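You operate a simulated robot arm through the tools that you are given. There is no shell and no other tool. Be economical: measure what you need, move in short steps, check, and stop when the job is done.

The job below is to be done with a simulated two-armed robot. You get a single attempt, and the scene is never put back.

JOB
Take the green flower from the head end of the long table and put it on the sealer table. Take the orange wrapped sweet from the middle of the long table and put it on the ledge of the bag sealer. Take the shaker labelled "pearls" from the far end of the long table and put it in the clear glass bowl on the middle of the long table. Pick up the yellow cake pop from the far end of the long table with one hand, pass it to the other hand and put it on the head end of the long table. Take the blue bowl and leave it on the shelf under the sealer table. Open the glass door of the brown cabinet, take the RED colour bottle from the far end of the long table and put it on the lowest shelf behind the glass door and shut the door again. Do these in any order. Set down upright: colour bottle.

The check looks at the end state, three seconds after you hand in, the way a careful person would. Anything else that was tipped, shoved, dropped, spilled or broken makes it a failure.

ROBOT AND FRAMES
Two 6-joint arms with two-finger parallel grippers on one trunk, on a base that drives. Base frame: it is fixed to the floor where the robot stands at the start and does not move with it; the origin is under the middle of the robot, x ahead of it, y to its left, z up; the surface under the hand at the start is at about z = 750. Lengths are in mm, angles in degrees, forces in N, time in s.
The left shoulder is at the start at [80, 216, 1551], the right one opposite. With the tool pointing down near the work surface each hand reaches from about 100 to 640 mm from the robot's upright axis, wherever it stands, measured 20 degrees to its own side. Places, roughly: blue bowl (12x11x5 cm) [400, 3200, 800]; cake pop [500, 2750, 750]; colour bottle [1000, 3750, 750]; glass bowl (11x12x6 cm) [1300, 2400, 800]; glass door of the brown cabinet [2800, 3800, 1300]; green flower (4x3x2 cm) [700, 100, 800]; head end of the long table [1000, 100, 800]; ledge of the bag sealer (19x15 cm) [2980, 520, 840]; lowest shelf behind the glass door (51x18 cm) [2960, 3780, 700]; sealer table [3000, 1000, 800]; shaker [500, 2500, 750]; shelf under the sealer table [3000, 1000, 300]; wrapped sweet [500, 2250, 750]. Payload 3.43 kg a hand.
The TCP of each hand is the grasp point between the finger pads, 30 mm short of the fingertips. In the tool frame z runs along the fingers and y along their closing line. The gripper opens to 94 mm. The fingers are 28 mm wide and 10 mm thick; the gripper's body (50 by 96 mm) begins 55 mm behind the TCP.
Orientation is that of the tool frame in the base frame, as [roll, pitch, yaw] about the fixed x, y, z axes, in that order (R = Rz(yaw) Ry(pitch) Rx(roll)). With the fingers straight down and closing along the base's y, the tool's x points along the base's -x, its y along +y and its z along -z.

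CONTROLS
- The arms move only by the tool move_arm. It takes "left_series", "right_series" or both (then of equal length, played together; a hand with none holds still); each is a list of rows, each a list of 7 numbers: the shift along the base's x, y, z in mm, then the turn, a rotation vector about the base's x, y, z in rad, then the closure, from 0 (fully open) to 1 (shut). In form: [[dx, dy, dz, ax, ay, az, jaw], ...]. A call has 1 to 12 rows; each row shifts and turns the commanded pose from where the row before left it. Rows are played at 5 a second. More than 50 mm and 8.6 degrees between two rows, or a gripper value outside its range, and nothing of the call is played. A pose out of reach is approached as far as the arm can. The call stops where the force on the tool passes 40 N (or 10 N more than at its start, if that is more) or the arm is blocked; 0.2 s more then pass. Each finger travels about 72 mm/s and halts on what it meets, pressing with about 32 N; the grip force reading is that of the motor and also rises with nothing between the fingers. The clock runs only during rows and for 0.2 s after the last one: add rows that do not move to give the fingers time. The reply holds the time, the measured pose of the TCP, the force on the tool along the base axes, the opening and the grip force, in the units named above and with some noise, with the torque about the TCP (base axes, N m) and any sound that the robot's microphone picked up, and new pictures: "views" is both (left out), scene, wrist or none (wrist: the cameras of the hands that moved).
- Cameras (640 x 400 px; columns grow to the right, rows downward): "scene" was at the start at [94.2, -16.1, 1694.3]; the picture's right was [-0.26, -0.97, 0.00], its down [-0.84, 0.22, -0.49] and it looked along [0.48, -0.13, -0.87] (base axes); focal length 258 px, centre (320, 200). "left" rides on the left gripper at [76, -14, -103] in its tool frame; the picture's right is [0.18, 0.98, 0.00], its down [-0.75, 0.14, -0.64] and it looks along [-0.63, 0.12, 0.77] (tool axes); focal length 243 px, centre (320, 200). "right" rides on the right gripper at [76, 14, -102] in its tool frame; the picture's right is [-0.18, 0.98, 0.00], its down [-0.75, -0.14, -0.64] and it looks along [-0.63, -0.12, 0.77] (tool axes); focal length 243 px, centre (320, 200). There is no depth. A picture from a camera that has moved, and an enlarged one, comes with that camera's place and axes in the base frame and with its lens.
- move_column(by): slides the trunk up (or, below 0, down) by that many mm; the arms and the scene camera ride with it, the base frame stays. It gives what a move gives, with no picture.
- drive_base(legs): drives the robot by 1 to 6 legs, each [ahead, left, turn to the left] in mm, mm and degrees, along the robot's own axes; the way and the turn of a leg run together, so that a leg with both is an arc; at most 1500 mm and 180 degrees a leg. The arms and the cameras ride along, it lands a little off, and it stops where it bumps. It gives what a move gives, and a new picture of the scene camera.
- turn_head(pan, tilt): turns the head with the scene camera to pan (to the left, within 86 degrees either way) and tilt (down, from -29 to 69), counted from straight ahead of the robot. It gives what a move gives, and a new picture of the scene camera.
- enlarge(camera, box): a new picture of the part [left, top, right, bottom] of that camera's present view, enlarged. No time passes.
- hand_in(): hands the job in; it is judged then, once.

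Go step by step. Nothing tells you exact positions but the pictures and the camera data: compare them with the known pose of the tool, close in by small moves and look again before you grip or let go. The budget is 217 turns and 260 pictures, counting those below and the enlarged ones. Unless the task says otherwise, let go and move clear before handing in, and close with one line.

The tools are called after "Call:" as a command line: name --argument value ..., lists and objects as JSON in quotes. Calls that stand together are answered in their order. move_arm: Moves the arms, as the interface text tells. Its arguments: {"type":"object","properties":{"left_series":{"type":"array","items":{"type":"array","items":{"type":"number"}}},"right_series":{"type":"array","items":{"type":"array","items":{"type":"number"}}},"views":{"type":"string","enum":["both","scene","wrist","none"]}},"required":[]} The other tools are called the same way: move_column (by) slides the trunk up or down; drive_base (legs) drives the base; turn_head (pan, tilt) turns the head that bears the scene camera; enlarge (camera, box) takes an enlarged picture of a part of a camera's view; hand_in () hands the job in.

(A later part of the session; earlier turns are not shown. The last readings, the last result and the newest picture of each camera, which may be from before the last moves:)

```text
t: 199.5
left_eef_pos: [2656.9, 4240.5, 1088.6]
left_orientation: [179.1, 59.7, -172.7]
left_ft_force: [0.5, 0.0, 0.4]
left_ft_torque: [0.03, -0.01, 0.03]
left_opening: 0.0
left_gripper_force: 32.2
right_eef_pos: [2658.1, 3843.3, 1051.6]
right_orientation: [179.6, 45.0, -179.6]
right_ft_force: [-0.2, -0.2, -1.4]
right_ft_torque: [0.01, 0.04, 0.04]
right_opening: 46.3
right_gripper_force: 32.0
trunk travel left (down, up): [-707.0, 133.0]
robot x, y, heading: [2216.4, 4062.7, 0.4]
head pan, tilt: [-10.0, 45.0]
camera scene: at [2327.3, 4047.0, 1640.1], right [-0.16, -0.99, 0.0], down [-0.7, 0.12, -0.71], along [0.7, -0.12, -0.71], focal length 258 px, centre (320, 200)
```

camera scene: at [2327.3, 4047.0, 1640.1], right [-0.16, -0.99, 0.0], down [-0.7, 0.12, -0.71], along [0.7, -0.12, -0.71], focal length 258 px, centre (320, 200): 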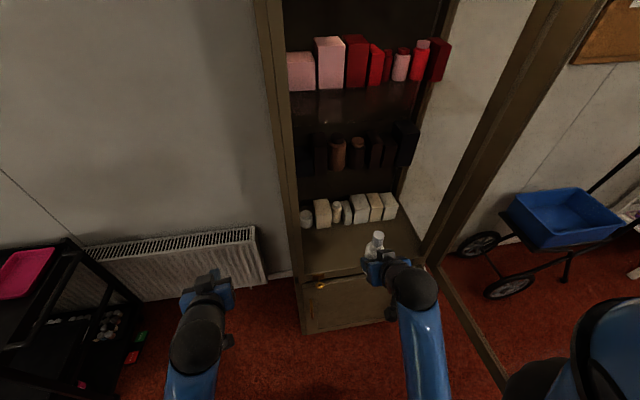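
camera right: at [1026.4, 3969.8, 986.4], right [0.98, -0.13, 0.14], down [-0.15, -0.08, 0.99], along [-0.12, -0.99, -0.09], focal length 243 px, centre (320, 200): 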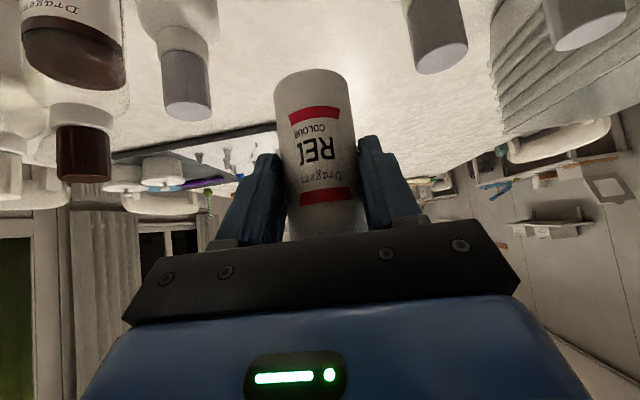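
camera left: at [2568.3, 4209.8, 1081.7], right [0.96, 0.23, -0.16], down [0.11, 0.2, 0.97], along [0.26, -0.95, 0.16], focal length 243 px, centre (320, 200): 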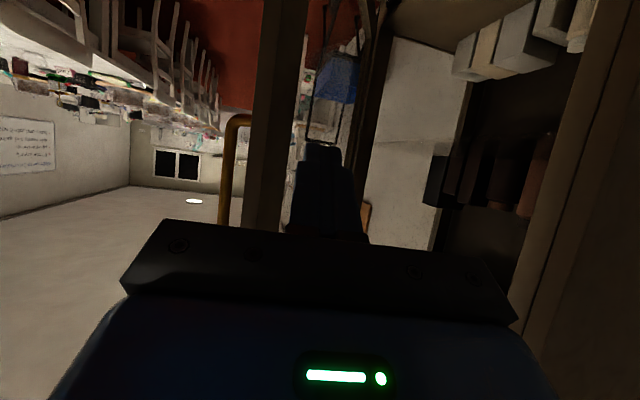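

Shelf front free zone is x≈2840–3075 at z≈700. I'll lower the bottle outside first, with the target at about [2945, 3843].

Call:
move_arm --right_series '[[3, 0, -37, 0, 0, 0, 0.62], [3, 0, -37, 0, 0, 0, 0.62], [3, 0, -37, 0, 0, 0, 0.62], [3, 0, -37, 0, 0, 0, 0.62], [3, 0, -37, 0, 0, 0, 0.62], [3, 0, -37, 0, 0, 0, 0.62], [3, 0, -35, 0, 0, 0, 0.62], [0, 0, 0, 0, 0, 0, 0.62]]' --views "both"

```text
t: 201.3
left_eef_pos: [2656.3, 4240.9, 1088.9]
left_orientation: [179.1, 59.6, -172.7]
left_ft_force: [-0.4, 0.0, 0.6]
left_ft_torque: [-0.02, 0.02, -0.01]
left_opening: 0.3
left_gripper_force: 31.5
right_eef_pos: [2680.9, 3843.8, 795.2]
right_orientation: [179.6, 45.0, -179.5]
right_ft_force: [-0.1, 0.8, -1.5]
right_ft_torque: [0.01, 0.03, 0.02]
right_opening: 46.5
right_gripper_force: 32.5
trunk travel left (down, up): [-707.0, 133.0]
robot x, y, heading: [2218.4, 4059.0, 0.4]
head pan, tilt: [-10.0, 45.0]
camera scene: at [2326.7, 4047.0, 1640.2], right [-0.16, -0.99, 0.0], down [-0.7, 0.12, -0.71], along [0.7, -0.12, -0.71], focal length 258 px, centre (320, 200)
camera right: at [2554.4, 3857.4, 812.8], right [0.12, 0.98, 0.14], down [0.08, -0.14, 0.99], along [0.99, -0.11, -0.09], focal length 243 px, centre (320, 200)
```

scene: 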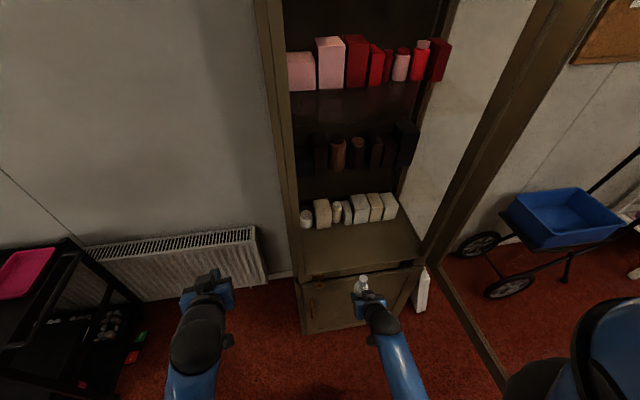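
right: 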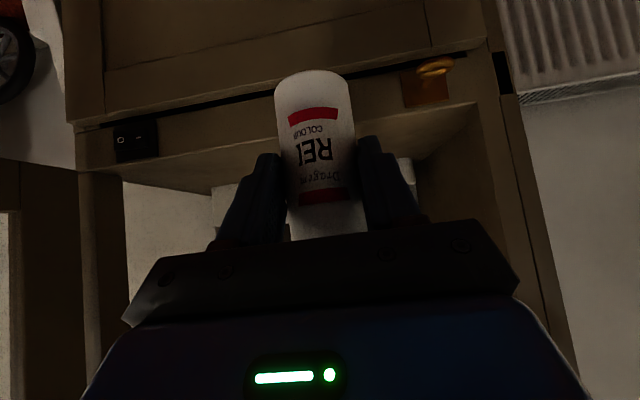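

Shelf edge is at z≈705 and the bottle bottom at about 730. Driving a little closer, then reaching in.

Call:
drive_base --legs '[[95, 0, 0]]'

Call:
move_arm --right_series '[[30, 0, 0, 0, 0, 0, 0.62], [30, 0, 0, 0, 0, 0, 0.62], [30, 0, 0, 0, 0, 0, 0.62], [30, 0, 0, 0, 0, 0, 0.62], [30, 0, 0, 0, 0, 0, 0.62], [0, 0, 0, 0, 0, 0, 0.62]]' --views "both"

```text
t: 202.4
left_eef_pos: [2747.5, 4242.8, 1090.8]
left_orientation: [179.2, 59.8, -172.7]
left_ft_force: [-0.3, 0.0, 0.6]
left_ft_torque: [0.03, 0.01, -0.01]
left_opening: 0.0
left_gripper_force: 31.9
right_eef_pos: [2771.9, 3845.9, 796.9]
right_orientation: [179.7, 45.2, -179.5]
right_ft_force: [0.0, 0.4, -1.2]
right_ft_torque: [-0.03, 0.06, 0.0]
right_opening: 46.4
right_gripper_force: 32.0
trunk travel left (down, up): [-707.0, 133.0]
robot x, y, heading: [2311.1, 4061.5, 0.7]
head pan, tilt: [-10.0, 45.0]
camera scene: at [2415.6, 4048.0, 1640.7], right [-0.16, -0.99, 0.0], down [-0.69, 0.11, -0.71], along [0.7, -0.11, -0.7], focal length 258 px, centre (320, 200)
```

scene: 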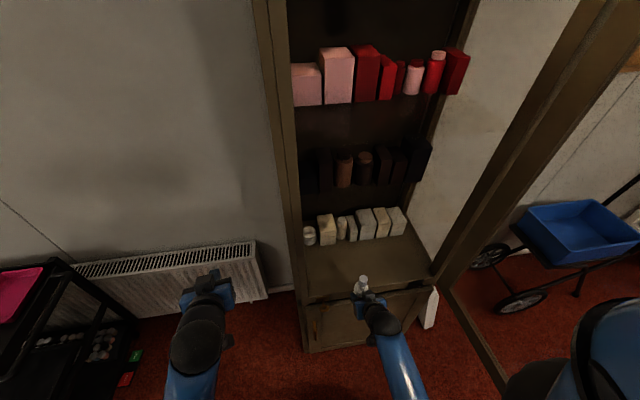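

```text
t: 203.8
left_eef_pos: [2751.2, 4242.9, 1087.0]
left_orientation: [179.1, 59.6, -172.8]
left_ft_force: [0.0, -0.4, -0.1]
left_ft_torque: [0.02, 0.0, 0.0]
left_opening: 0.2
left_gripper_force: 31.5
right_eef_pos: [2928.5, 3842.4, 795.3]
right_orientation: [179.6, 45.0, -179.5]
right_ft_force: [0.6, 0.7, -1.5]
right_ft_torque: [-0.01, -0.01, 0.03]
right_opening: 46.4
right_gripper_force: 31.6
trunk travel left (down, up): [-707.0, 133.0]
robot x, y, heading: [2311.4, 4059.0, 0.8]
head pan, tilt: [-10.0, 45.0]
camera scene: at [2421.5, 4048.1, 1640.1], right [-0.16, -0.99, 0.0], down [-0.7, 0.11, -0.71], along [0.7, -0.11, -0.71], focal length 258 px, centre (320, 200)
camera right: at [2802.9, 3856.9, 812.7], right [0.12, 0.98, 0.13], down [0.08, -0.14, 0.99], along [0.99, -0.1, -0.1], focal length 243 px, centre (320, 200)
```

scene: 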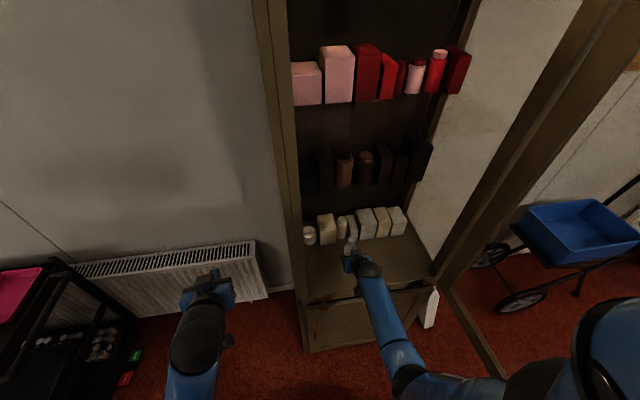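
right: 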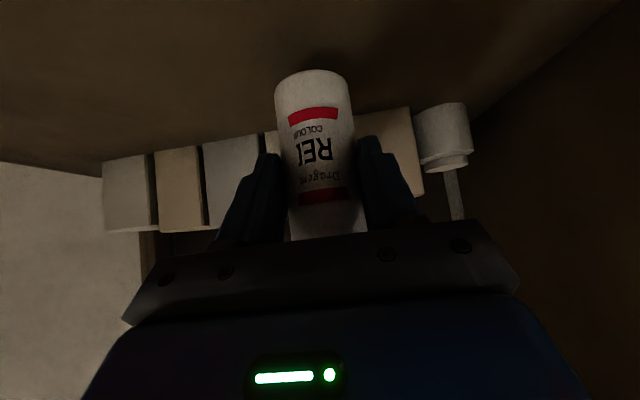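

The bottle is over the shelf with room behind. Lowering to contact.

Call:
move_arm --right_series '[[0, 0, -10, 0, 0, 0, 0.62], [0, 0, -8, 0, 0, 0, 0.62], [0, 0, -4, 0, 0, 0, 0.62], [0, 0, 0, 0, 0, 0, 0.62]]' --views "none"

Call:
move_arm --right_series '[[0, 0, -3, 0, 0, 0, 0.62], [0, 0, 0, 0, 0, 0, 0.62]]' --views "none"

Call:
move_arm --right_series '[[0, 0, -2, 0, 0, 0, 0.62], [0, 0, 0, 0, 0, 0, 0.62]]' --views "wrist"

```text
t: 204.8
left_eef_pos: [2751.2, 4242.0, 1088.2]
left_orientation: [179.1, 59.7, -172.8]
left_ft_force: [0.1, 0.6, 0.3]
left_ft_torque: [-0.02, 0.0, 0.01]
left_opening: 0.1
left_gripper_force: 31.7
right_eef_pos: [2927.0, 3844.6, 771.8]
right_orientation: [179.6, 45.0, -179.6]
right_ft_force: [-0.1, -0.9, -1.2]
right_ft_torque: [0.01, 0.04, 0.0]
right_opening: 46.2
right_gripper_force: 31.8
trunk travel left (down, up): [-707.0, 133.0]
robot x, y, heading: [2310.7, 4058.9, 0.9]
head pan, tilt: [-10.0, 45.0]
```

```text
t: 205.4
left_eef_pos: [2752.0, 4241.4, 1088.5]
left_orientation: [179.1, 59.6, -172.9]
left_ft_force: [0.2, -0.7, 0.2]
left_ft_torque: [0.01, 0.0, 0.01]
left_opening: 0.0
left_gripper_force: 31.3
right_eef_pos: [2925.2, 3843.7, 769.8]
right_orientation: [179.6, 45.0, -179.5]
right_ft_force: [-0.2, 0.1, -1.2]
right_ft_torque: [-0.04, 0.04, 0.01]
right_opening: 46.4
right_gripper_force: 32.4
trunk travel left (down, up): [-707.0, 133.0]
robot x, y, heading: [2312.7, 4061.1, 0.9]
head pan, tilt: [-10.0, 45.0]
```

```text
t: 206.0
left_eef_pos: [2750.8, 4241.6, 1087.4]
left_orientation: [179.2, 59.6, -172.8]
left_ft_force: [-0.2, -0.4, 0.4]
left_ft_torque: [0.01, -0.03, -0.03]
left_opening: 0.0
left_gripper_force: 32.0
right_eef_pos: [2926.4, 3843.0, 769.4]
right_orientation: [179.5, 45.1, -179.4]
right_ft_force: [-0.2, -0.4, -1.3]
right_ft_torque: [0.01, 0.03, -0.02]
right_opening: 46.6
right_gripper_force: 31.9
trunk travel left (down, up): [-707.0, 133.0]
robot x, y, heading: [2308.9, 4061.0, 0.7]
head pan, tilt: [-10.0, 45.0]
camera right: at [2799.5, 3857.7, 786.3], right [0.12, 0.98, 0.14], down [0.08, -0.14, 0.99], along [0.99, -0.1, -0.1], focal length 243 px, centre (320, 200)
```

right: 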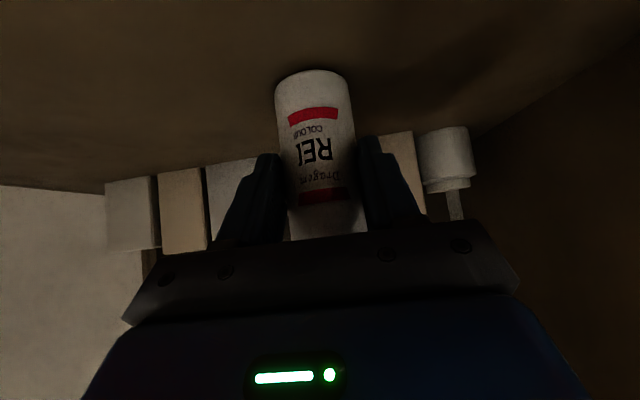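

Call:
move_arm --right_series '[[0, 0, -3, 0, 0, 0, 0.62], [0, 0, -2, 0, 0, 0, 0.62], [0, 0, 0, 0, 0, 0, 0.62]]' --views "none"

Call:
move_arm --right_series '[[0, 0, -3, 0, 0, 0, 0.62], [0, 0, 0, 0, 0, 0, 0.62]]' --views "wrist"

```text
t: 206.8
left_eef_pos: [2750.9, 4242.3, 1089.2]
left_orientation: [179.3, 59.6, -172.6]
left_ft_force: [0.1, -0.4, 0.7]
left_ft_torque: [-0.03, 0.0, 0.02]
left_opening: 0.0
left_gripper_force: 32.2
right_eef_pos: [2925.6, 3844.2, 765.2]
right_orientation: [179.6, 45.4, -179.5]
right_ft_force: [1.8, -1.7, 10.1]
right_ft_torque: [-0.18, -0.45, -0.06]
right_opening: 46.6
right_gripper_force: 32.0
trunk travel left (down, up): [-707.0, 133.0]
robot x, y, heading: [2313.0, 4061.4, 0.8]
head pan, tilt: [-10.0, 45.0]
```

```text
t: 207.4
left_eef_pos: [2747.8, 4244.8, 1090.3]
left_orientation: [179.1, 59.7, -172.7]
left_ft_force: [0.7, -0.2, 0.5]
left_ft_torque: [0.0, -0.01, 0.0]
left_opening: 0.1
left_gripper_force: 32.1
right_eef_pos: [2926.3, 3843.3, 765.6]
right_orientation: [179.8, 45.7, -179.5]
right_ft_force: [0.5, -6.1, 25.3]
right_ft_torque: [-0.34, -0.59, -0.11]
right_opening: 46.9
right_gripper_force: 32.0
trunk travel left (down, up): [-707.0, 133.0]
robot x, y, heading: [2313.7, 4062.1, 0.6]
head pan, tilt: [-10.0, 45.0]
camera right: at [2799.3, 3858.0, 782.1], right [0.12, 0.98, 0.14], down [0.07, -0.14, 0.99], along [0.99, -0.11, -0.09], focal length 243 px, centre (320, 200)
```

right: 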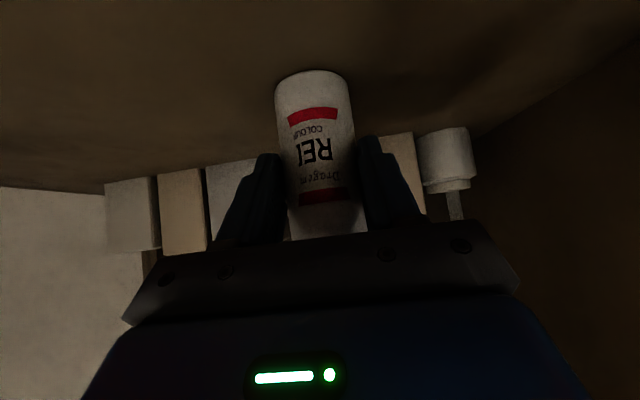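

Contact at TCP z≈765. I'll ease up 2 mm, open gently, and withdraw along the tilt.

Call:
move_arm --right_series '[[0, 0, 3, 0, 0, 0, 0.62], [0, 0, 0, 0, 0, 0, 0.5], [0, 0, 0, 0, 0, 0, 0.4], [0, 0, 0, 0, 0, 0, 0.3], [0, 0, 0, 0, 0, 0, 0.25], [-12, 0, 12, 0, 0, 0, 0.25], [-20, 0, 18, 0, 0, 0, 0.25], [-25, 0, 20, 0, 0, 0, 0.25], [-30, 0, 15, 0, 0, 0, 0.25], [-35, 0, 10, 0, 0, 0, 0.25]]' --views "both"

```text
t: 209.6
left_eef_pos: [2749.6, 4242.1, 1089.1]
left_orientation: [179.1, 59.6, -172.7]
left_ft_force: [0.0, 0.0, 0.2]
left_ft_torque: [-0.01, 0.0, 0.0]
left_opening: 0.1
left_gripper_force: 32.3
right_eef_pos: [2801.0, 3847.9, 838.4]
right_orientation: [179.7, 45.2, -179.5]
right_ft_force: [0.1, -0.3, -0.3]
right_ft_torque: [-0.01, 0.0, -0.01]
right_opening: 70.4
right_gripper_force: 0.0
trunk travel left (down, up): [-707.0, 133.0]
robot x, y, heading: [2313.2, 4062.4, 1.0]
head pan, tilt: [-10.0, 45.0]
camera scene: at [2418.9, 4048.2, 1640.4], right [-0.16, -0.99, 0.0], down [-0.7, 0.11, -0.71], along [0.7, -0.11, -0.71], focal length 258 px, centre (320, 200)
camera right: at [2674.4, 3861.7, 856.7], right [0.12, 0.98, 0.14], down [0.08, -0.14, 0.99], along [0.99, -0.1, -0.09], focal length 243 px, centre (320, 200)
```

scene: 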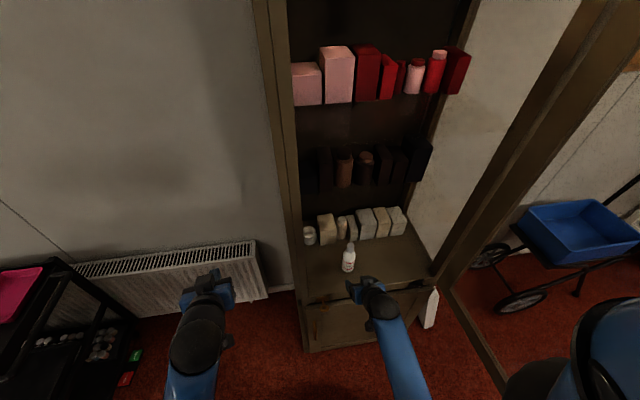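
right: 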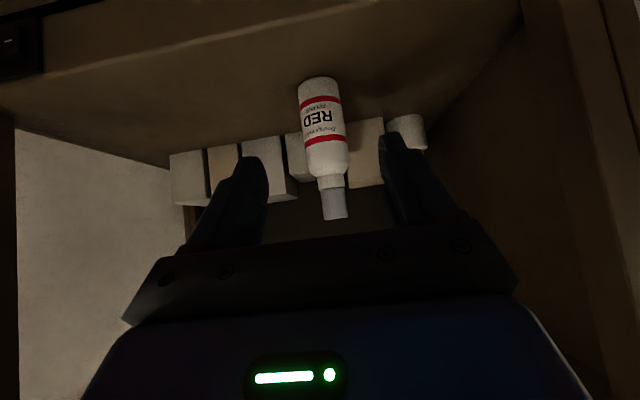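

The red bottle stands upright on the lowest shelf. I'll bring the right hand out and back to pointing down, then plan closing the door from its outer face.

Call:
move_arm --right_series '[[-35, 0, 15, 0, 0, 0, 0.25], [-25, 0, 25, 0, 0.131, 0, 0.25], [-25, 0, 25, 0, 0.131, 0, 0.5], [-25, 0, 25, 0, 0.131, 0, 0.8], [-20, 0, 25, 0, 0.131, 0, 1.0], [-10, 0, 25, 0, 0.131, 0, 1.0], [-5, 0, 25, 0, 0.131, 0, 1.0]]' --views "none"

Call:
drive_base --legs '[[-100, 30, 0], [0, 0, -30]]'

Call:
turn_head --pan -30 --tilt 45

```text
t: 211.2
left_eef_pos: [2750.6, 4241.4, 1089.4]
left_orientation: [179.1, 59.5, -172.7]
left_ft_force: [-0.1, -0.1, 0.2]
left_ft_torque: [-0.02, -0.02, -0.03]
left_opening: 0.0
left_gripper_force: 32.3
right_eef_pos: [2645.8, 3846.2, 913.7]
right_orientation: [179.3, 0.4, -179.6]
right_ft_force: [0.4, 0.9, -0.8]
right_ft_torque: [0.01, 0.02, 0.01]
right_opening: 0.3
right_gripper_force: 32.0
right hand out of reach, approached as far as the arm can: row 6, 7
trunk travel left (down, up): [-707.0, 133.0]
robot x, y, heading: [2312.3, 4059.8, 0.8]
head pan, tilt: [-10.0, 45.0]
```

```text
t: 213.8
left_eef_pos: [2685.5, 4024.2, 1088.6]
left_orientation: [179.1, 59.6, 157.1]
left_ft_force: [0.2, 1.0, 0.2]
left_ft_torque: [0.0, 0.01, 0.0]
left_opening: 0.0
left_gripper_force: 31.8
right_eef_pos: [2395.9, 3736.3, 914.5]
right_orientation: [179.3, 0.5, 150.1]
right_ft_force: [-0.9, 0.3, -0.2]
right_ft_torque: [0.04, 0.01, -0.02]
right_opening: 0.1
right_gripper_force: 32.2
trunk travel left (down, up): [-707.0, 133.0]
robot x, y, heading: [2216.4, 4088.6, -29.6]
head pan, tilt: [-10.0, 45.0]
camera scene: at [2302.1, 4023.5, 1640.2], right [-0.64, -0.77, 0.0], down [-0.54, 0.45, -0.71], along [0.55, -0.45, -0.71], focal length 258 px, centre (320, 200)
```

scene: 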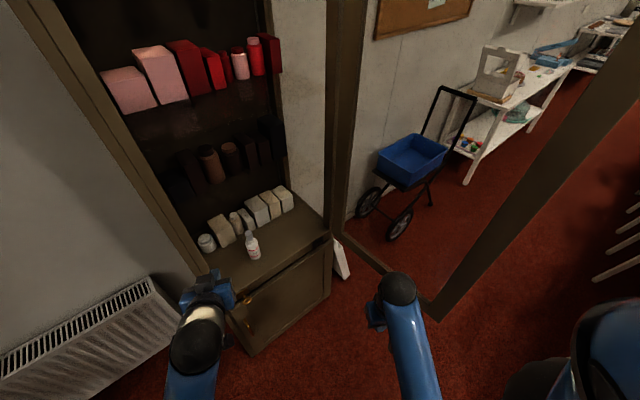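

```text
t: 214.7
left_eef_pos: [2686.5, 4024.5, 1087.3]
left_orientation: [179.1, 59.5, 157.0]
left_ft_force: [0.4, 1.0, 0.6]
left_ft_torque: [0.02, -0.01, 0.0]
left_opening: 0.2
left_gripper_force: 32.5
right_eef_pos: [2396.5, 3735.2, 912.9]
right_orientation: [179.3, 0.4, 150.1]
right_ft_force: [0.7, -1.6, -0.1]
right_ft_torque: [-0.03, 0.01, -0.02]
right_opening: 0.0
right_gripper_force: 32.1
trunk travel left (down, up): [-707.0, 133.0]
robot x, y, heading: [2218.1, 4089.0, -29.8]
head pan, tilt: [-30.0, 45.0]
camera scene: at [2281.3, 4004.7, 1640.2], right [-0.86, -0.51, 0.0], down [-0.36, 0.61, -0.71], along [0.36, -0.61, -0.71], focal length 258 px, centre (320, 200)
```

scene: 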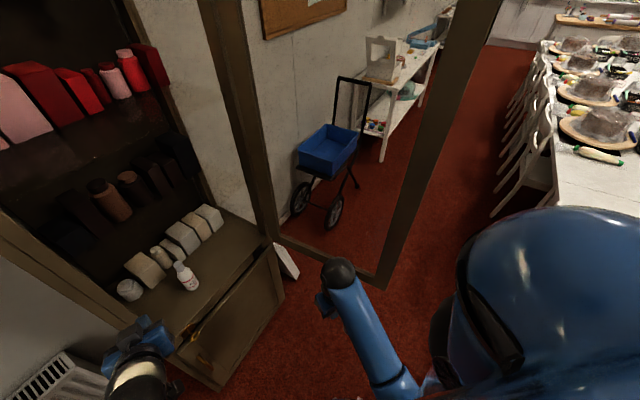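

The door's free edge is near [2310, 3475]. I'll bring the right hand to it with fingers pointing along the door, to straddle the edge and draw it shut.

Call:
move_arm --right_series '[[-40, 0, 15, 0, 0, 0.13, 0.3], [-40, 0, 15, 0, 0, 0.13, 0.3], [-40, 0, 15, 0, 0, 0.13, 0.3], [-40, 0, 15, 0, 0, 0.13, 0.3], [-5, -35, 3, 0, -0.149, 0, 0.3], [-5, -35, 3, 0, -0.149, 0, 0.3], [-5, -35, 3, 0, -0.149, 0, 0.3], [-5, -35, 3, 0, -0.149, 0, 0.3], [-5, -35, 3, 0, -0.149, 0, 0.3], [-5, -35, 3, 0, -0.149, 0, 0.3], [-5, -35, 3, 0, -0.149, 0, 0.3]]' --views "both"

```text
t: 215.7
left_eef_pos: [2686.4, 4025.6, 1088.1]
left_orientation: [179.1, 59.5, 157.2]
left_ft_force: [0.8, 0.3, -0.4]
left_ft_torque: [0.01, -0.01, 0.0]
left_opening: 0.0
left_gripper_force: 32.1
right_eef_pos: [2290.7, 3737.2, 950.3]
right_orientation: [-178.1, 2.2, -163.7]
right_ft_force: [-0.8, -0.8, 0.2]
right_ft_torque: [0.05, -0.02, 0.0]
right_opening: 65.6
right_gripper_force: 0.2
right hand out of reach, approached as far as the arm can: row 1, 2, 4, 5
trunk travel left (down, up): [-707.0, 133.0]
robot x, y, heading: [2214.5, 4091.3, -29.5]
head pan, tilt: [-30.0, 45.0]
stopped in row 5 (right hand): the arm was blocked; the commanded pose is now the measured one
camera scene: at [2281.7, 4004.1, 1639.8], right [-0.86, -0.51, 0.0], down [-0.36, 0.61, -0.71], along [0.36, -0.61, -0.71], focal length 258 px, centre (320, 200)
camera right: at [2208.1, 3732.6, 1047.1], right [-0.1, 0.99, -0.02], down [0.73, 0.09, 0.68], along [0.67, 0.05, -0.74], focal length 243 px, centre (320, 200)
```

scene: 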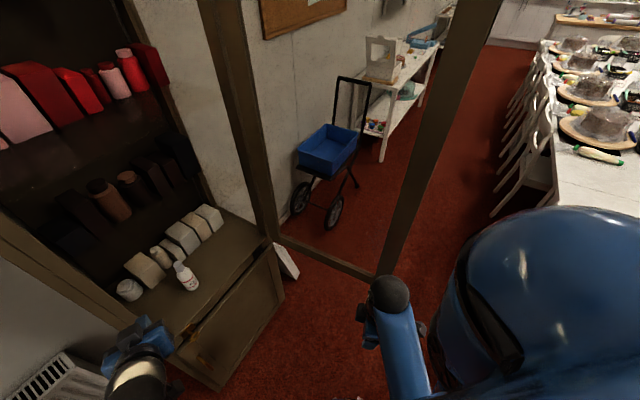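
right: 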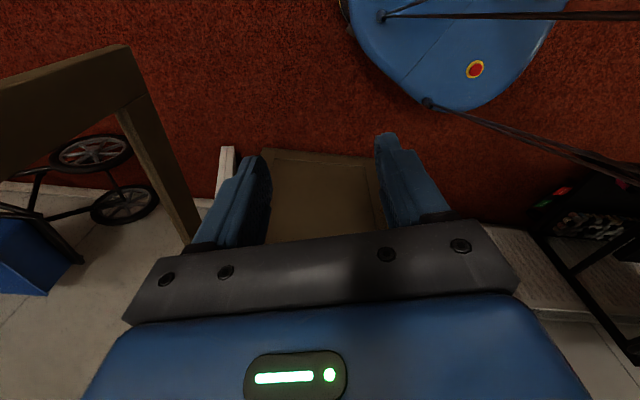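

The pose was too close to the body. I'll turn further right and shift so the door edge lies well ahead of the right shoulder.

Call:
drive_base --legs '[[0, 0, -20], [60, -50, 0]]'

Call:
move_arm --right_series '[[20, -15, 5, 0, 0, 0, 0.1], [20, -15, 5, 0, 0, 0, 0.1], [10, -10, 5, 0, 0, 0, 0.1]]' --views "both"

```text
t: 217.8
left_eef_pos: [2634.8, 3796.6, 1090.0]
left_orientation: [179.6, 59.8, 137.2]
left_ft_force: [-0.6, -0.2, 0.4]
left_ft_torque: [0.0, -0.01, -0.04]
left_opening: 0.1
left_gripper_force: 31.9
right_eef_pos: [2162.1, 3663.3, 952.8]
right_orientation: [-177.7, 2.3, 176.2]
right_ft_force: [0.8, 0.4, 0.7]
right_ft_torque: [-0.06, 0.01, -0.04]
right_opening: 65.8
right_gripper_force: 0.0
trunk travel left (down, up): [-707.0, 133.0]
robot x, y, heading: [2217.2, 4013.8, -49.9]
head pan, tilt: [-30.0, 45.0]
camera scene: at [2248.4, 3921.4, 1640.9], right [-0.98, -0.18, 0.0], down [-0.12, 0.69, -0.71], along [0.13, -0.7, -0.7], focal length 258 px, centre (320, 200)
```

scene: 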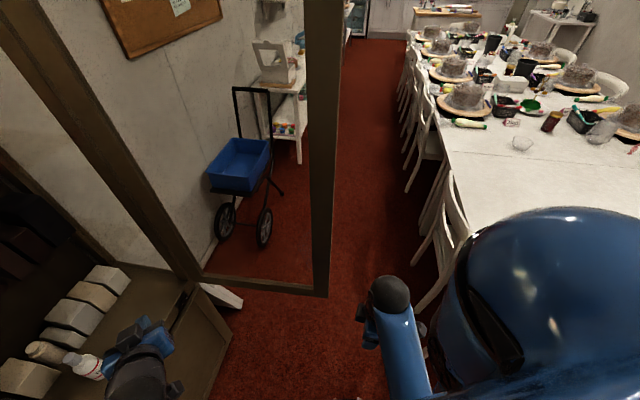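

```text
t: 218.6
left_eef_pos: [2635.9, 3788.9, 1087.2]
left_orientation: [179.0, 59.6, 136.6]
left_ft_force: [0.2, 0.0, -0.9]
left_ft_torque: [0.0, 0.03, 0.0]
left_opening: 0.0
left_gripper_force: 32.1
right_eef_pos: [2210.3, 3625.8, 935.4]
right_orientation: [-177.9, 2.3, 176.1]
right_ft_force: [1.0, -0.2, -0.3]
right_ft_torque: [0.03, -0.03, -0.04]
right_opening: 84.5
right_gripper_force: 0.1
right hand out of reach, approached as far as the arm can: row 1, 2, 3
trunk travel left (down, up): [-707.0, 133.0]
robot x, y, heading: [2215.1, 4013.8, -49.7]
head pan, tilt: [-30.0, 45.0]
camera scene: at [2248.5, 3909.3, 1640.0], right [-0.98, -0.18, 0.0], down [-0.13, 0.7, -0.71], along [0.12, -0.69, -0.71], focal length 258 px, centre (320, 200)
camera right: at [2131.5, 3649.8, 1033.6], right [0.25, 0.97, -0.03], down [0.72, -0.17, 0.68], along [0.65, -0.19, -0.73], focal length 243 px, centre (320, 200)
```

scene: 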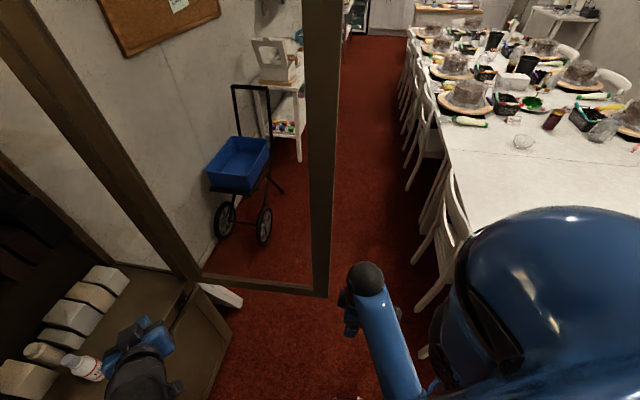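
right: 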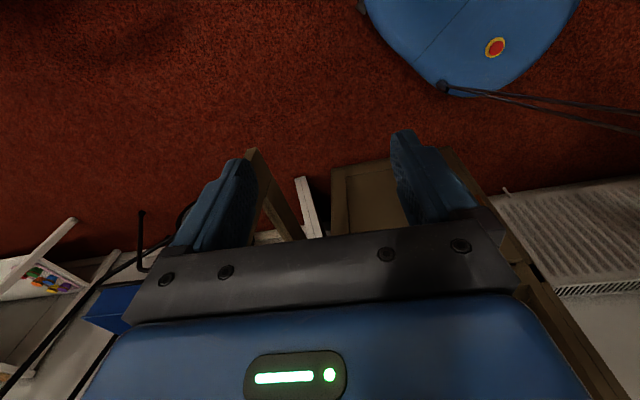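

Call:
move_arm --right_series '[[0, -21, 6, 0, -0.145, 0, 0.1], [0, -21, 6, 0, -0.145, 0, 0.1], [0, -21, 6, 0, -0.145, 0, 0.1], [0, -21, 6, 0, -0.145, 0, 0.1], [0, -21, 6, 0, -0.145, 0, 0.1], [0, -21, 6, 0, -0.145, 0, 0.1], [0, -21, 6, 0, -0.145, 0, 0.1]]' --views "both"

```text
t: 220.2
left_eef_pos: [2635.3, 3789.5, 1088.3]
left_orientation: [179.0, 59.5, 136.7]
left_ft_force: [0.5, -0.8, -0.1]
left_ft_torque: [-0.01, 0.01, 0.01]
left_opening: 0.0
left_gripper_force: 32.1
right_eef_pos: [2208.5, 3479.0, 979.3]
right_orientation: [175.2, 60.4, 172.0]
right_ft_force: [1.2, 1.0, -0.2]
right_ft_torque: [0.0, 0.0, 0.02]
right_opening: 84.6
right_gripper_force: 0.1
trunk travel left (down, up): [-707.0, 133.0]
robot x, y, heading: [2215.8, 4015.5, -50.0]
head pan, tilt: [-30.0, 45.0]
camera scene: at [2247.7, 3910.7, 1640.1], right [-0.98, -0.18, 0.0], down [-0.12, 0.7, -0.71], along [0.13, -0.7, -0.71], focal length 258 px, centre (320, 200)
camera right: at [2083.7, 3503.3, 962.3], right [0.16, 0.97, 0.2], down [-0.2, -0.17, 0.97], along [0.97, -0.19, 0.17], focal length 243 px, centre (320, 200)
```

scene: 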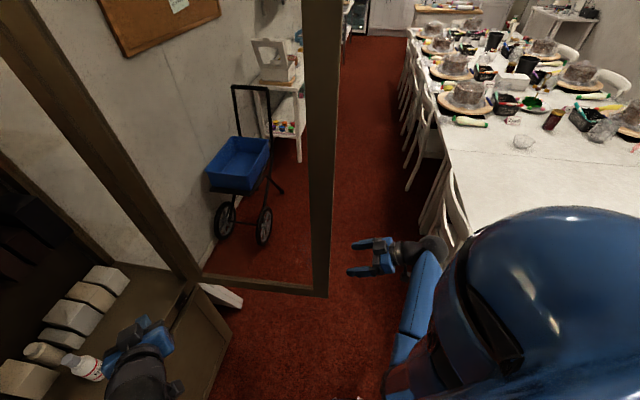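
right: 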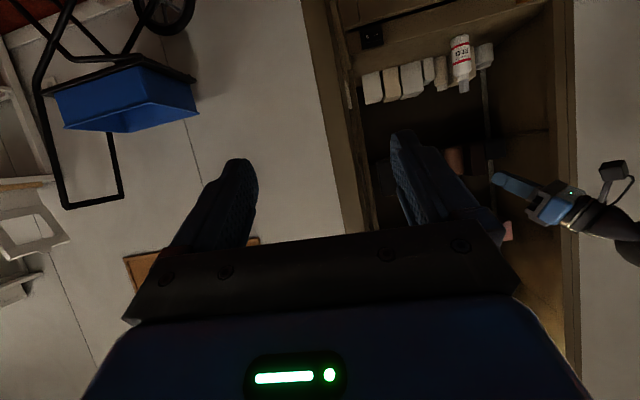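

The door's edge lies between the fingers. Advancing to straddle it and closing loosely.

Call:
move_arm --right_series '[[30, 0, 0, 0, 0, 0, 0.1], [30, 0, 0, 0, 0, 0, 0.1], [35, 0, 0, 0, 0, 0, 0.1], [0, 0, 0, 0, 0, 0, 0.3], [0, 0, 0, 0, 0, 0, 0.45], [0, 0, 0, 0, 0, 0, 0.55]]' --views "both"

```text
t: 221.6
left_eef_pos: [2634.7, 3789.8, 1087.9]
left_orientation: [179.1, 59.5, 136.8]
left_ft_force: [0.4, -0.4, 0.5]
left_ft_torque: [-0.01, 0.0, 0.01]
left_opening: 0.0
left_gripper_force: 31.9
right_eef_pos: [2305.0, 3484.4, 978.8]
right_orientation: [175.3, 60.3, 172.1]
right_ft_force: [-0.6, -0.6, 0.1]
right_ft_torque: [0.0, 0.0, 0.03]
right_opening: 42.4
right_gripper_force: 0.1
trunk travel left (down, up): [-707.0, 133.0]
robot x, y, heading: [2212.8, 4014.4, -49.9]
head pan, tilt: [-30.0, 45.0]
camera scene: at [2248.4, 3911.6, 1640.2], right [-0.98, -0.18, 0.0], down [-0.13, 0.7, -0.71], along [0.12, -0.7, -0.71], focal length 258 px, centre (320, 200)
camera right: at [2180.3, 3508.2, 963.0], right [0.16, 0.97, 0.2], down [-0.2, -0.17, 0.97], along [0.97, -0.19, 0.16], focal length 243 px, centre (320, 200)
```

scene: 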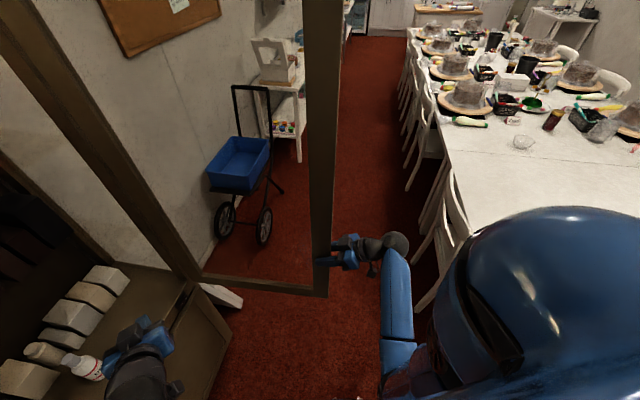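
right: 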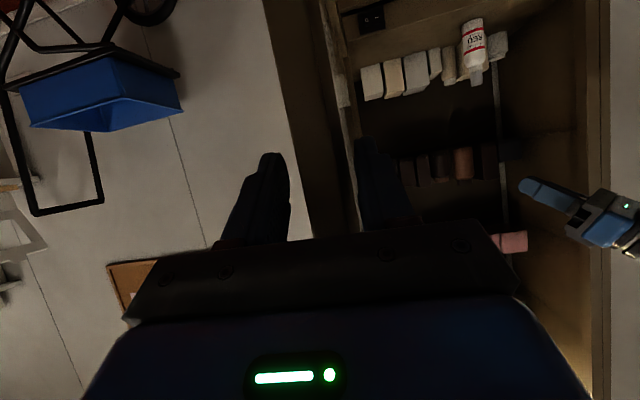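

Straddling the edge now. Pulling the door back along its arc slowly.

Call:
move_arm --right_series '[[0, 18, 0, 0, 0, -0.035, 0.58], [0, 18, 0, 0, 0, -0.035, 0.58], [1, 18, 0, 0, 0, -0.035, 0.58], [1.6, 18, 0, 0, 0, -0.035, 0.58], [2, 18, 0, 0, 0, -0.035, 0.58], [3, 18, 0, 0, 0, -0.035, 0.58], [3.5, 18, 0, 0, 0, -0.035, 0.58], [4, 17.7, 0, 0, 0, -0.035, 0.58]]' --views "both"

```text
t: 223.4
left_eef_pos: [2632.7, 3790.5, 1089.9]
left_orientation: [179.1, 59.6, 136.6]
left_ft_force: [1.3, -0.9, 1.0]
left_ft_torque: [-0.02, 0.02, 0.0]
left_opening: 0.0
left_gripper_force: 32.4
right_eef_pos: [2328.9, 3562.9, 1020.5]
right_orientation: [-169.6, 64.7, 170.8]
right_ft_force: [-13.8, 3.1, -2.7]
right_ft_torque: [0.05, -1.12, 0.32]
right_opening: 41.0
right_gripper_force: 1.5
trunk travel left (down, up): [-707.0, 133.0]
robot x, y, heading: [2213.5, 4013.8, -49.8]
head pan, tilt: [-30.0, 45.0]
stopped in row 8 (right hand): the arm was blocked; the commanded pose is now the measured one
camera scene: at [2245.1, 3913.4, 1640.7], right [-0.98, -0.17, 0.0], down [-0.12, 0.7, -0.71], along [0.12, -0.7, -0.71], focal length 258 px, centre (320, 200)
camera right: at [2214.6, 3615.1, 992.2], right [0.39, 0.92, 0.09], down [-0.27, 0.02, 0.96], along [0.88, -0.4, 0.26], focal length 243 px, centre (320, 200)
```

scene: 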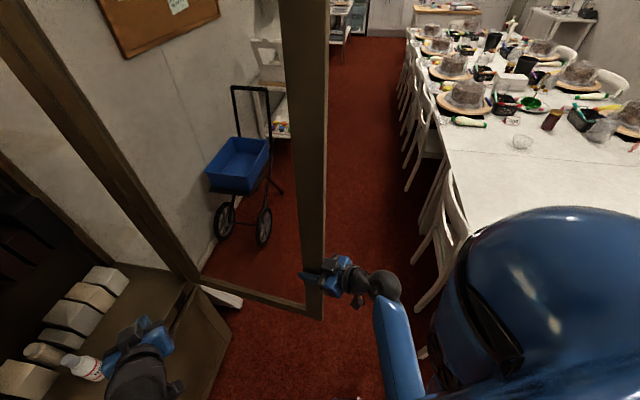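
right: 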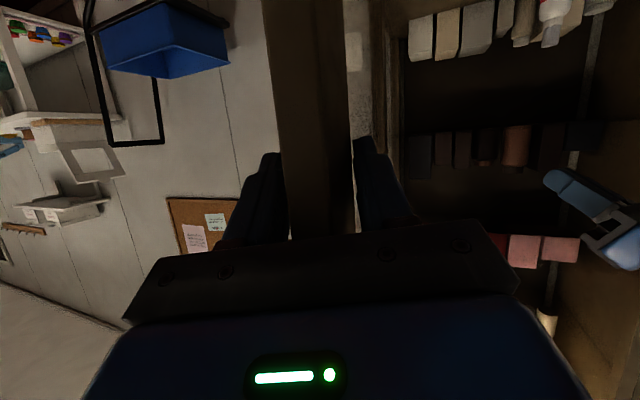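

The arm hit its own limit but the door follows (≈83°). I'll open the fingers wide for slack and pull the door by driving the base back-left.

Call:
move_arm --right_series '[[0, 0, 0, 0, 0, 0, 0.2], [0, 0, 0, 0, 0, 0, 0.05]]' --left_series '[[-20, 10, 0, 0, 0, 0, 1.0], [-20, 10, 0, 0, 0, 0, 1.0]]' --views "none"

Call:
drive_base --legs '[[-80, 90, 0], [-51, 143, 0]]'

```text
t: 224.0
left_eef_pos: [2596.6, 3797.5, 1072.0]
left_orientation: [179.0, 59.8, 136.6]
left_ft_force: [0.2, 0.2, -0.2]
left_ft_torque: [-0.06, -0.01, 0.02]
left_opening: 0.0
left_gripper_force: 31.6
left hand out of reach, approached as far as the arm can: row 1, 2
right_eef_pos: [2328.7, 3560.5, 1019.7]
right_orientation: [-169.5, 64.9, 170.9]
right_ft_force: [-10.7, 2.2, 0.4]
right_ft_torque: [-0.15, -0.76, 0.12]
right_opening: 89.3
right_gripper_force: 0.1
trunk travel left (down, up): [-707.0, 133.0]
robot x, y, heading: [2216.9, 4013.4, -50.0]
head pan, tilt: [-30.0, 45.0]
```

```text
t: 226.2
left_eef_pos: [2690.7, 4042.3, 1073.3]
left_orientation: [178.7, 59.7, 136.4]
left_ft_force: [-0.1, -0.6, 0.5]
left_ft_torque: [0.02, -0.02, -0.01]
left_opening: 0.0
left_gripper_force: 31.5
right_eef_pos: [2423.7, 3806.8, 1018.2]
right_orientation: [-169.8, 64.9, 170.7]
right_ft_force: [-13.0, 6.4, -10.0]
right_ft_torque: [0.21, -0.71, -0.82]
right_opening: 87.9
right_gripper_force: 0.1
trunk travel left (down, up): [-707.0, 133.0]
robot x, y, heading: [2311.3, 4259.9, -50.0]
head pan, tilt: [-30.0, 45.0]
camera scene: at [2338.4, 4157.3, 1640.1], right [-0.98, -0.18, 0.0], down [-0.12, 0.7, -0.71], along [0.13, -0.69, -0.71], focal length 258 px, centre (320, 200)
```

scene: 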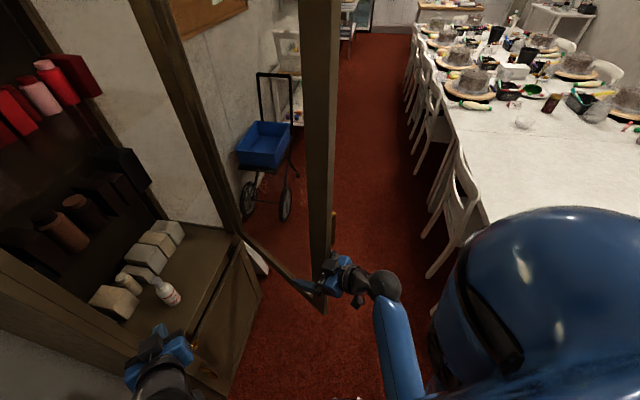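

Excellent: the door is at about 57°. I'll first swing the left hand out of the way to the left.

Call:
move_arm --left_series '[[-5, 40, 0, 0, 0, 0, 1.0], [0, 42, 0, 0, 0, 0, 1.0], [0, 42, 0, 0, 0, 0, 1.0], [0, 42, 0, 0, 0, 0, 1.0], [0, 42, 0, 0, 0, 0, 1.0], [0, 42, 0, 0, 0, 0, 1.0], [0, 42, 0, 0, 0, 0, 1.0], [0, 42, 0, 0, 0, 0, 1.0]]' --views "none"

Call:
move_arm --right_series '[[10, 14, 0, 0, 0, -0.05, 0.05], [10, 14, 0, 0, 0, -0.05, 0.05], [12, 14, 0, 0, 0, -0.05, 0.05], [13, 14, 0, 0, 0, -0.05, 0.05], [14, 13, 0, 0, 0, -0.05, 0.05], [14, 13, 0, 0, 0, -0.05, 0.05], [15, 12, 0, 0, 0, -0.05, 0.05], [15, 12, 0, 0, 0, -0.05, 0.05]]' --views "both"

```text
t: 227.5
left_eef_pos: [2568.6, 4158.6, 970.7]
left_orientation: [-165.4, 46.1, 111.9]
left_ft_force: [1.4, -0.4, -0.4]
left_ft_torque: [0.0, -0.02, -0.01]
left_opening: 0.1
left_gripper_force: 31.7
left hand out of reach, approached as far as the arm can: row 1, 2, 3, 4, 5
right_eef_pos: [2424.4, 3808.2, 1018.5]
right_orientation: [-169.8, 64.5, 170.6]
right_ft_force: [-3.9, 2.2, -10.3]
right_ft_torque: [0.44, -0.49, -0.28]
right_opening: 88.4
right_gripper_force: 0.0
trunk travel left (down, up): [-707.0, 133.0]
robot x, y, heading: [2306.5, 4260.2, -49.7]
head pan, tilt: [-30.0, 45.0]
stopped in row 6 (left hand): the arm was blocked; the commanded pose is now the measured one
```

```text
t: 229.3
left_eef_pos: [2569.3, 4158.3, 970.7]
left_orientation: [-165.2, 45.9, 111.9]
left_ft_force: [-0.2, -0.3, 1.0]
left_ft_torque: [0.02, 0.02, 0.0]
left_opening: 0.0
left_gripper_force: 32.5
right_eef_pos: [2528.7, 3916.0, 1022.3]
right_orientation: [-169.4, 64.8, 148.0]
right_ft_force: [0.1, -0.9, 0.0]
right_ft_torque: [0.02, 0.0, 0.01]
right_opening: 89.4
right_gripper_force: 0.1
trunk travel left (down, up): [-707.0, 133.0]
robot x, y, heading: [2307.8, 4259.8, -49.9]
head pan, tilt: [-30.0, 45.0]
camera scene: at [2343.3, 4159.5, 1640.2], right [-0.98, -0.17, 0.0], down [-0.12, 0.7, -0.71], along [0.12, -0.7, -0.71], focal length 258 px, centre (320, 200)
camera right: at [2443.8, 4009.0, 993.4], right [0.72, 0.69, 0.09], down [-0.24, 0.13, 0.96], along [0.65, -0.71, 0.26], focal length 243 px, centre (320, 200)
```

scene: 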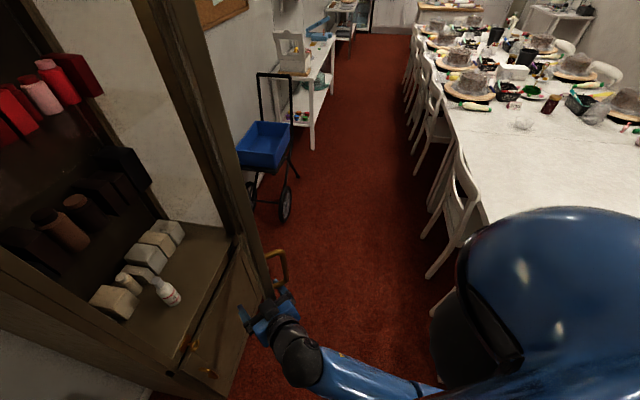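
right: 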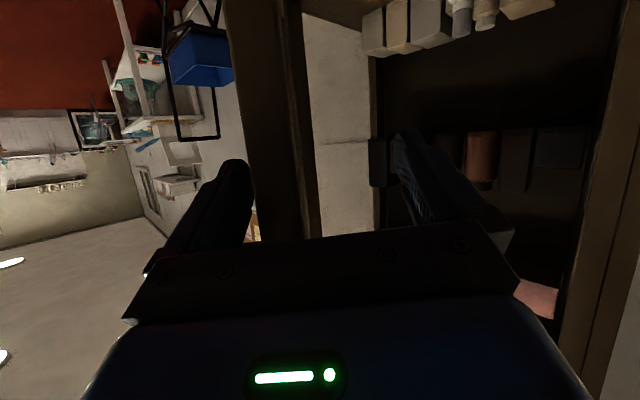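

Door about 38°, still between the fingers. Continuing the arc to about 16°.

Call:
move_arm --right_series '[[18, 12.6, 0, 0, 0, -0.04, 0.05], [18.5, 11.8, 0, 0, 0, -0.04, 0.05], [19, 11, 0, 0, 0, -0.04, 0.05], [19.5, 10, 0, 0, 0, -0.04, 0.05], [20, 9.3, 0, 0, 0, -0.04, 0.05], [20, 8.4, 0, 0, 0, -0.04, 0.05], [20.7, 7.5, 0, 0, 0, -0.04, 0.05]]' --views "both"

```text
t: 231.1
left_eef_pos: [2568.0, 4156.5, 970.4]
left_orientation: [-165.5, 46.1, 111.7]
left_ft_force: [1.1, -0.5, 0.4]
left_ft_torque: [0.01, -0.03, 0.03]
left_opening: 0.2
left_gripper_force: 32.1
right_eef_pos: [2633.6, 3977.3, 984.6]
right_orientation: [-160.9, 62.2, 139.5]
right_ft_force: [-0.6, -0.4, -0.6]
right_ft_torque: [0.03, -0.02, -0.02]
right_opening: 89.1
right_gripper_force: 0.0
trunk travel left (down, up): [-707.0, 133.0]
robot x, y, heading: [2308.4, 4264.8, -50.1]
head pan, tilt: [-30.0, 45.0]
stopped in row 7 (right hand): the arm was blocked; the commanded pose is now the measured one
camera scene: at [2341.5, 4159.2, 1638.6], right [-0.98, -0.17, 0.0], down [-0.12, 0.7, -0.71], along [0.12, -0.7, -0.71], focal length 258 px, centre (320, 200)
camera right: at [2576.5, 4090.4, 959.1], right [0.89, 0.46, 0.01], down [-0.12, 0.21, 0.97], along [0.45, -0.86, 0.24], focal length 243 px, centre (320, 200)
```

scene: 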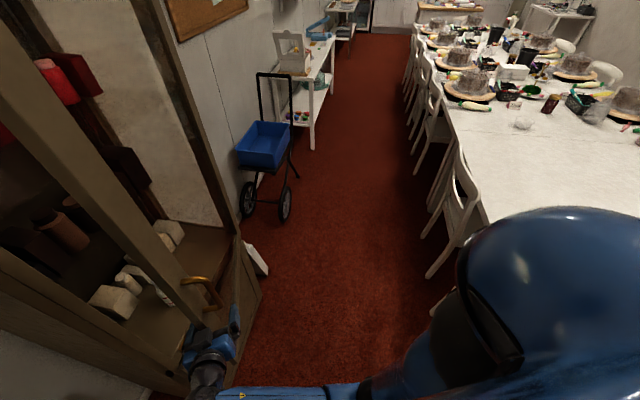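
right: 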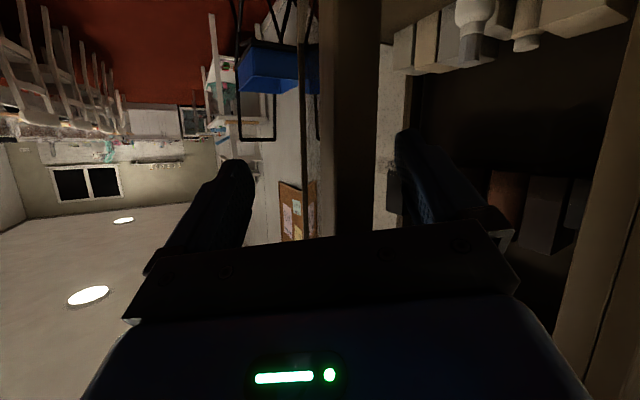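

Door is at about 19°. I'll slip the right hand off the door's edge by backing the base along the door line.

Call:
drive_base --legs '[[-92, 36, 0]]'

Call:
move_arm --right_series '[[-35, -5, 0, 0, 0, 0, 0.3], [-40, -10, 0, 0, 0, 0, 0.6], [-40, -10, 0, 0, 0, 0, 1.0], [-40, -15, 0, 0, 0, 0, 1.0]]' --views "scene"

```text
t: 232.3
left_eef_pos: [2540.4, 4246.4, 969.5]
left_orientation: [-165.4, 46.0, 111.8]
left_ft_force: [0.1, -0.2, -0.4]
left_ft_torque: [0.02, 0.0, -0.02]
left_opening: 0.0
left_gripper_force: 32.1
right_eef_pos: [2607.1, 4066.3, 983.0]
right_orientation: [-161.0, 62.0, 139.4]
right_ft_force: [0.0, -0.7, -0.1]
right_ft_torque: [-0.02, 0.01, -0.02]
right_opening: 89.2
right_gripper_force: 0.0
trunk travel left (down, up): [-707.0, 133.0]
robot x, y, heading: [2279.2, 4353.6, -49.9]
head pan, tilt: [-30.0, 45.0]
camera scene: at [2314.3, 4245.6, 1639.5], right [-0.98, -0.18, 0.0], down [-0.13, 0.7, -0.7], along [0.12, -0.69, -0.71], focal length 258 px, centre (320, 200)
```

scene: 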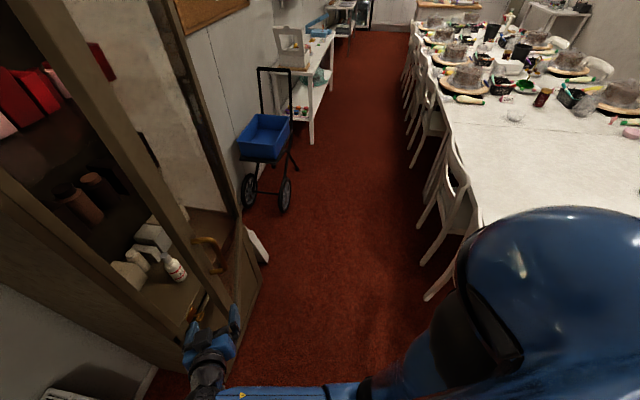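

```text
t: 233.3
left_eef_pos: [2538.0, 4249.3, 970.5]
left_orientation: [-165.7, 46.2, 111.8]
left_ft_force: [-0.5, 1.0, 0.8]
left_ft_torque: [0.0, -0.01, 0.03]
left_opening: 0.0
left_gripper_force: 32.0
right_eef_pos: [2451.1, 4031.0, 988.3]
right_orientation: [-160.8, 62.3, 139.6]
right_ft_force: [-0.4, 0.3, 0.1]
right_ft_torque: [-0.02, 0.01, -0.01]
right_opening: 0.0
right_gripper_force: 31.7
trunk travel left (down, up): [-707.0, 133.0]
robot x, y, heading: [2278.2, 4353.0, -49.8]
head pan, tilt: [-30.0, 45.0]
camera scene: at [2311.0, 4251.1, 1640.3], right [-0.98, -0.18, 0.0], down [-0.12, 0.7, -0.71], along [0.13, -0.7, -0.71], focal length 258 px, centre (320, 200)
```

scene: 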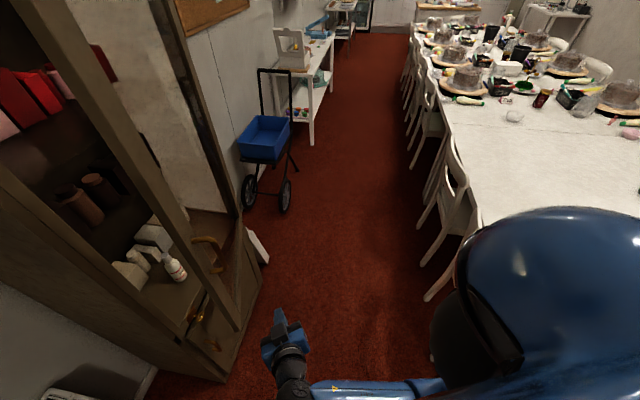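

The hand is free. I'll turn to face the cabinet and line up the right fist with the door stile to push it shut.

Call:
drive_base --legs '[[0, 0, 50], [-100, 0, 0], [0, -275, 0]]'

Call:
turn_head --pan -10 --tilt 45

```text
t: 238.2
left_eef_pos: [2430.5, 4201.9, 971.9]
left_orientation: [-165.4, 46.2, 162.0]
left_ft_force: [0.3, 0.6, -0.1]
left_ft_torque: [0.02, -0.01, -0.01]
left_opening: 0.1
left_gripper_force: 32.1
right_eef_pos: [2541.1, 3995.6, 987.8]
right_orientation: [-160.6, 62.1, -170.1]
right_ft_force: [-0.1, 0.2, 0.1]
right_ft_torque: [-0.01, 0.01, 0.02]
right_opening: 0.0
right_gripper_force: 31.6
trunk travel left (down, up): [-707.0, 133.0]
robot x, y, heading: [2184.6, 4064.6, 0.3]
head pan, tilt: [-30.0, 45.0]
camera scene: at [2283.3, 4030.3, 1640.3], right [-0.5, -0.87, 0.0], down [-0.61, 0.35, -0.71], along [0.61, -0.35, -0.71], focal length 258 px, centre (320, 200)
```

scene: 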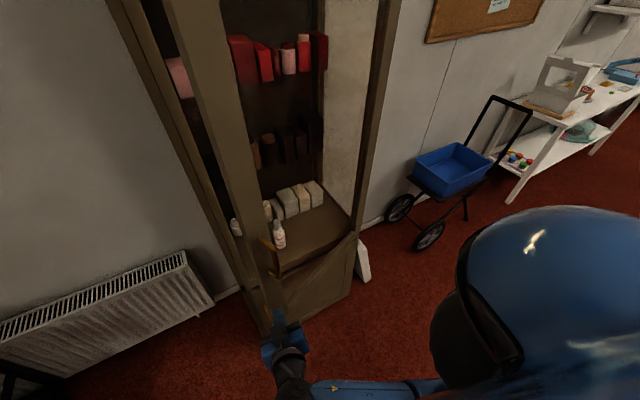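

```text
t: 239.1
left_eef_pos: [2430.7, 4199.0, 972.0]
left_orientation: [-165.6, 46.2, 161.7]
left_ft_force: [-0.3, 0.2, -0.2]
left_ft_torque: [0.01, 0.03, 0.0]
left_opening: 0.0
left_gripper_force: 31.5
right_eef_pos: [2540.6, 3992.0, 986.8]
right_orientation: [-160.9, 62.2, -170.4]
right_ft_force: [0.3, 0.2, -0.3]
right_ft_torque: [0.0, 0.03, -0.01]
right_opening: 0.2
right_gripper_force: 31.8
trunk travel left (down, up): [-707.0, 133.0]
robot x, y, heading: [2182.8, 4069.3, -0.0]
head pan, tilt: [-10.0, 45.0]
camera scene: at [2293.5, 4053.0, 1640.2], right [-0.17, -0.99, 0.0], down [-0.7, 0.12, -0.71], along [0.7, -0.12, -0.71], focal length 258 px, centre (320, 200)
```

scene: 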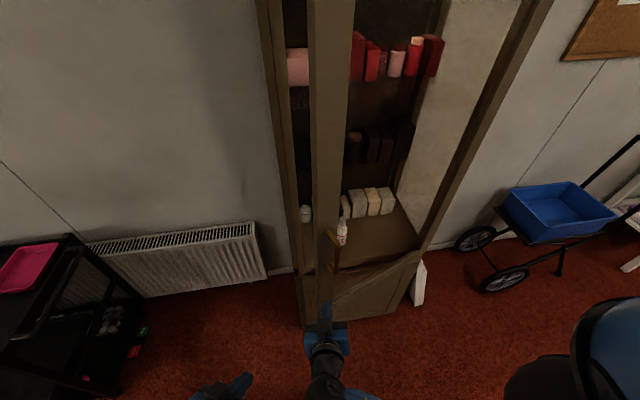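

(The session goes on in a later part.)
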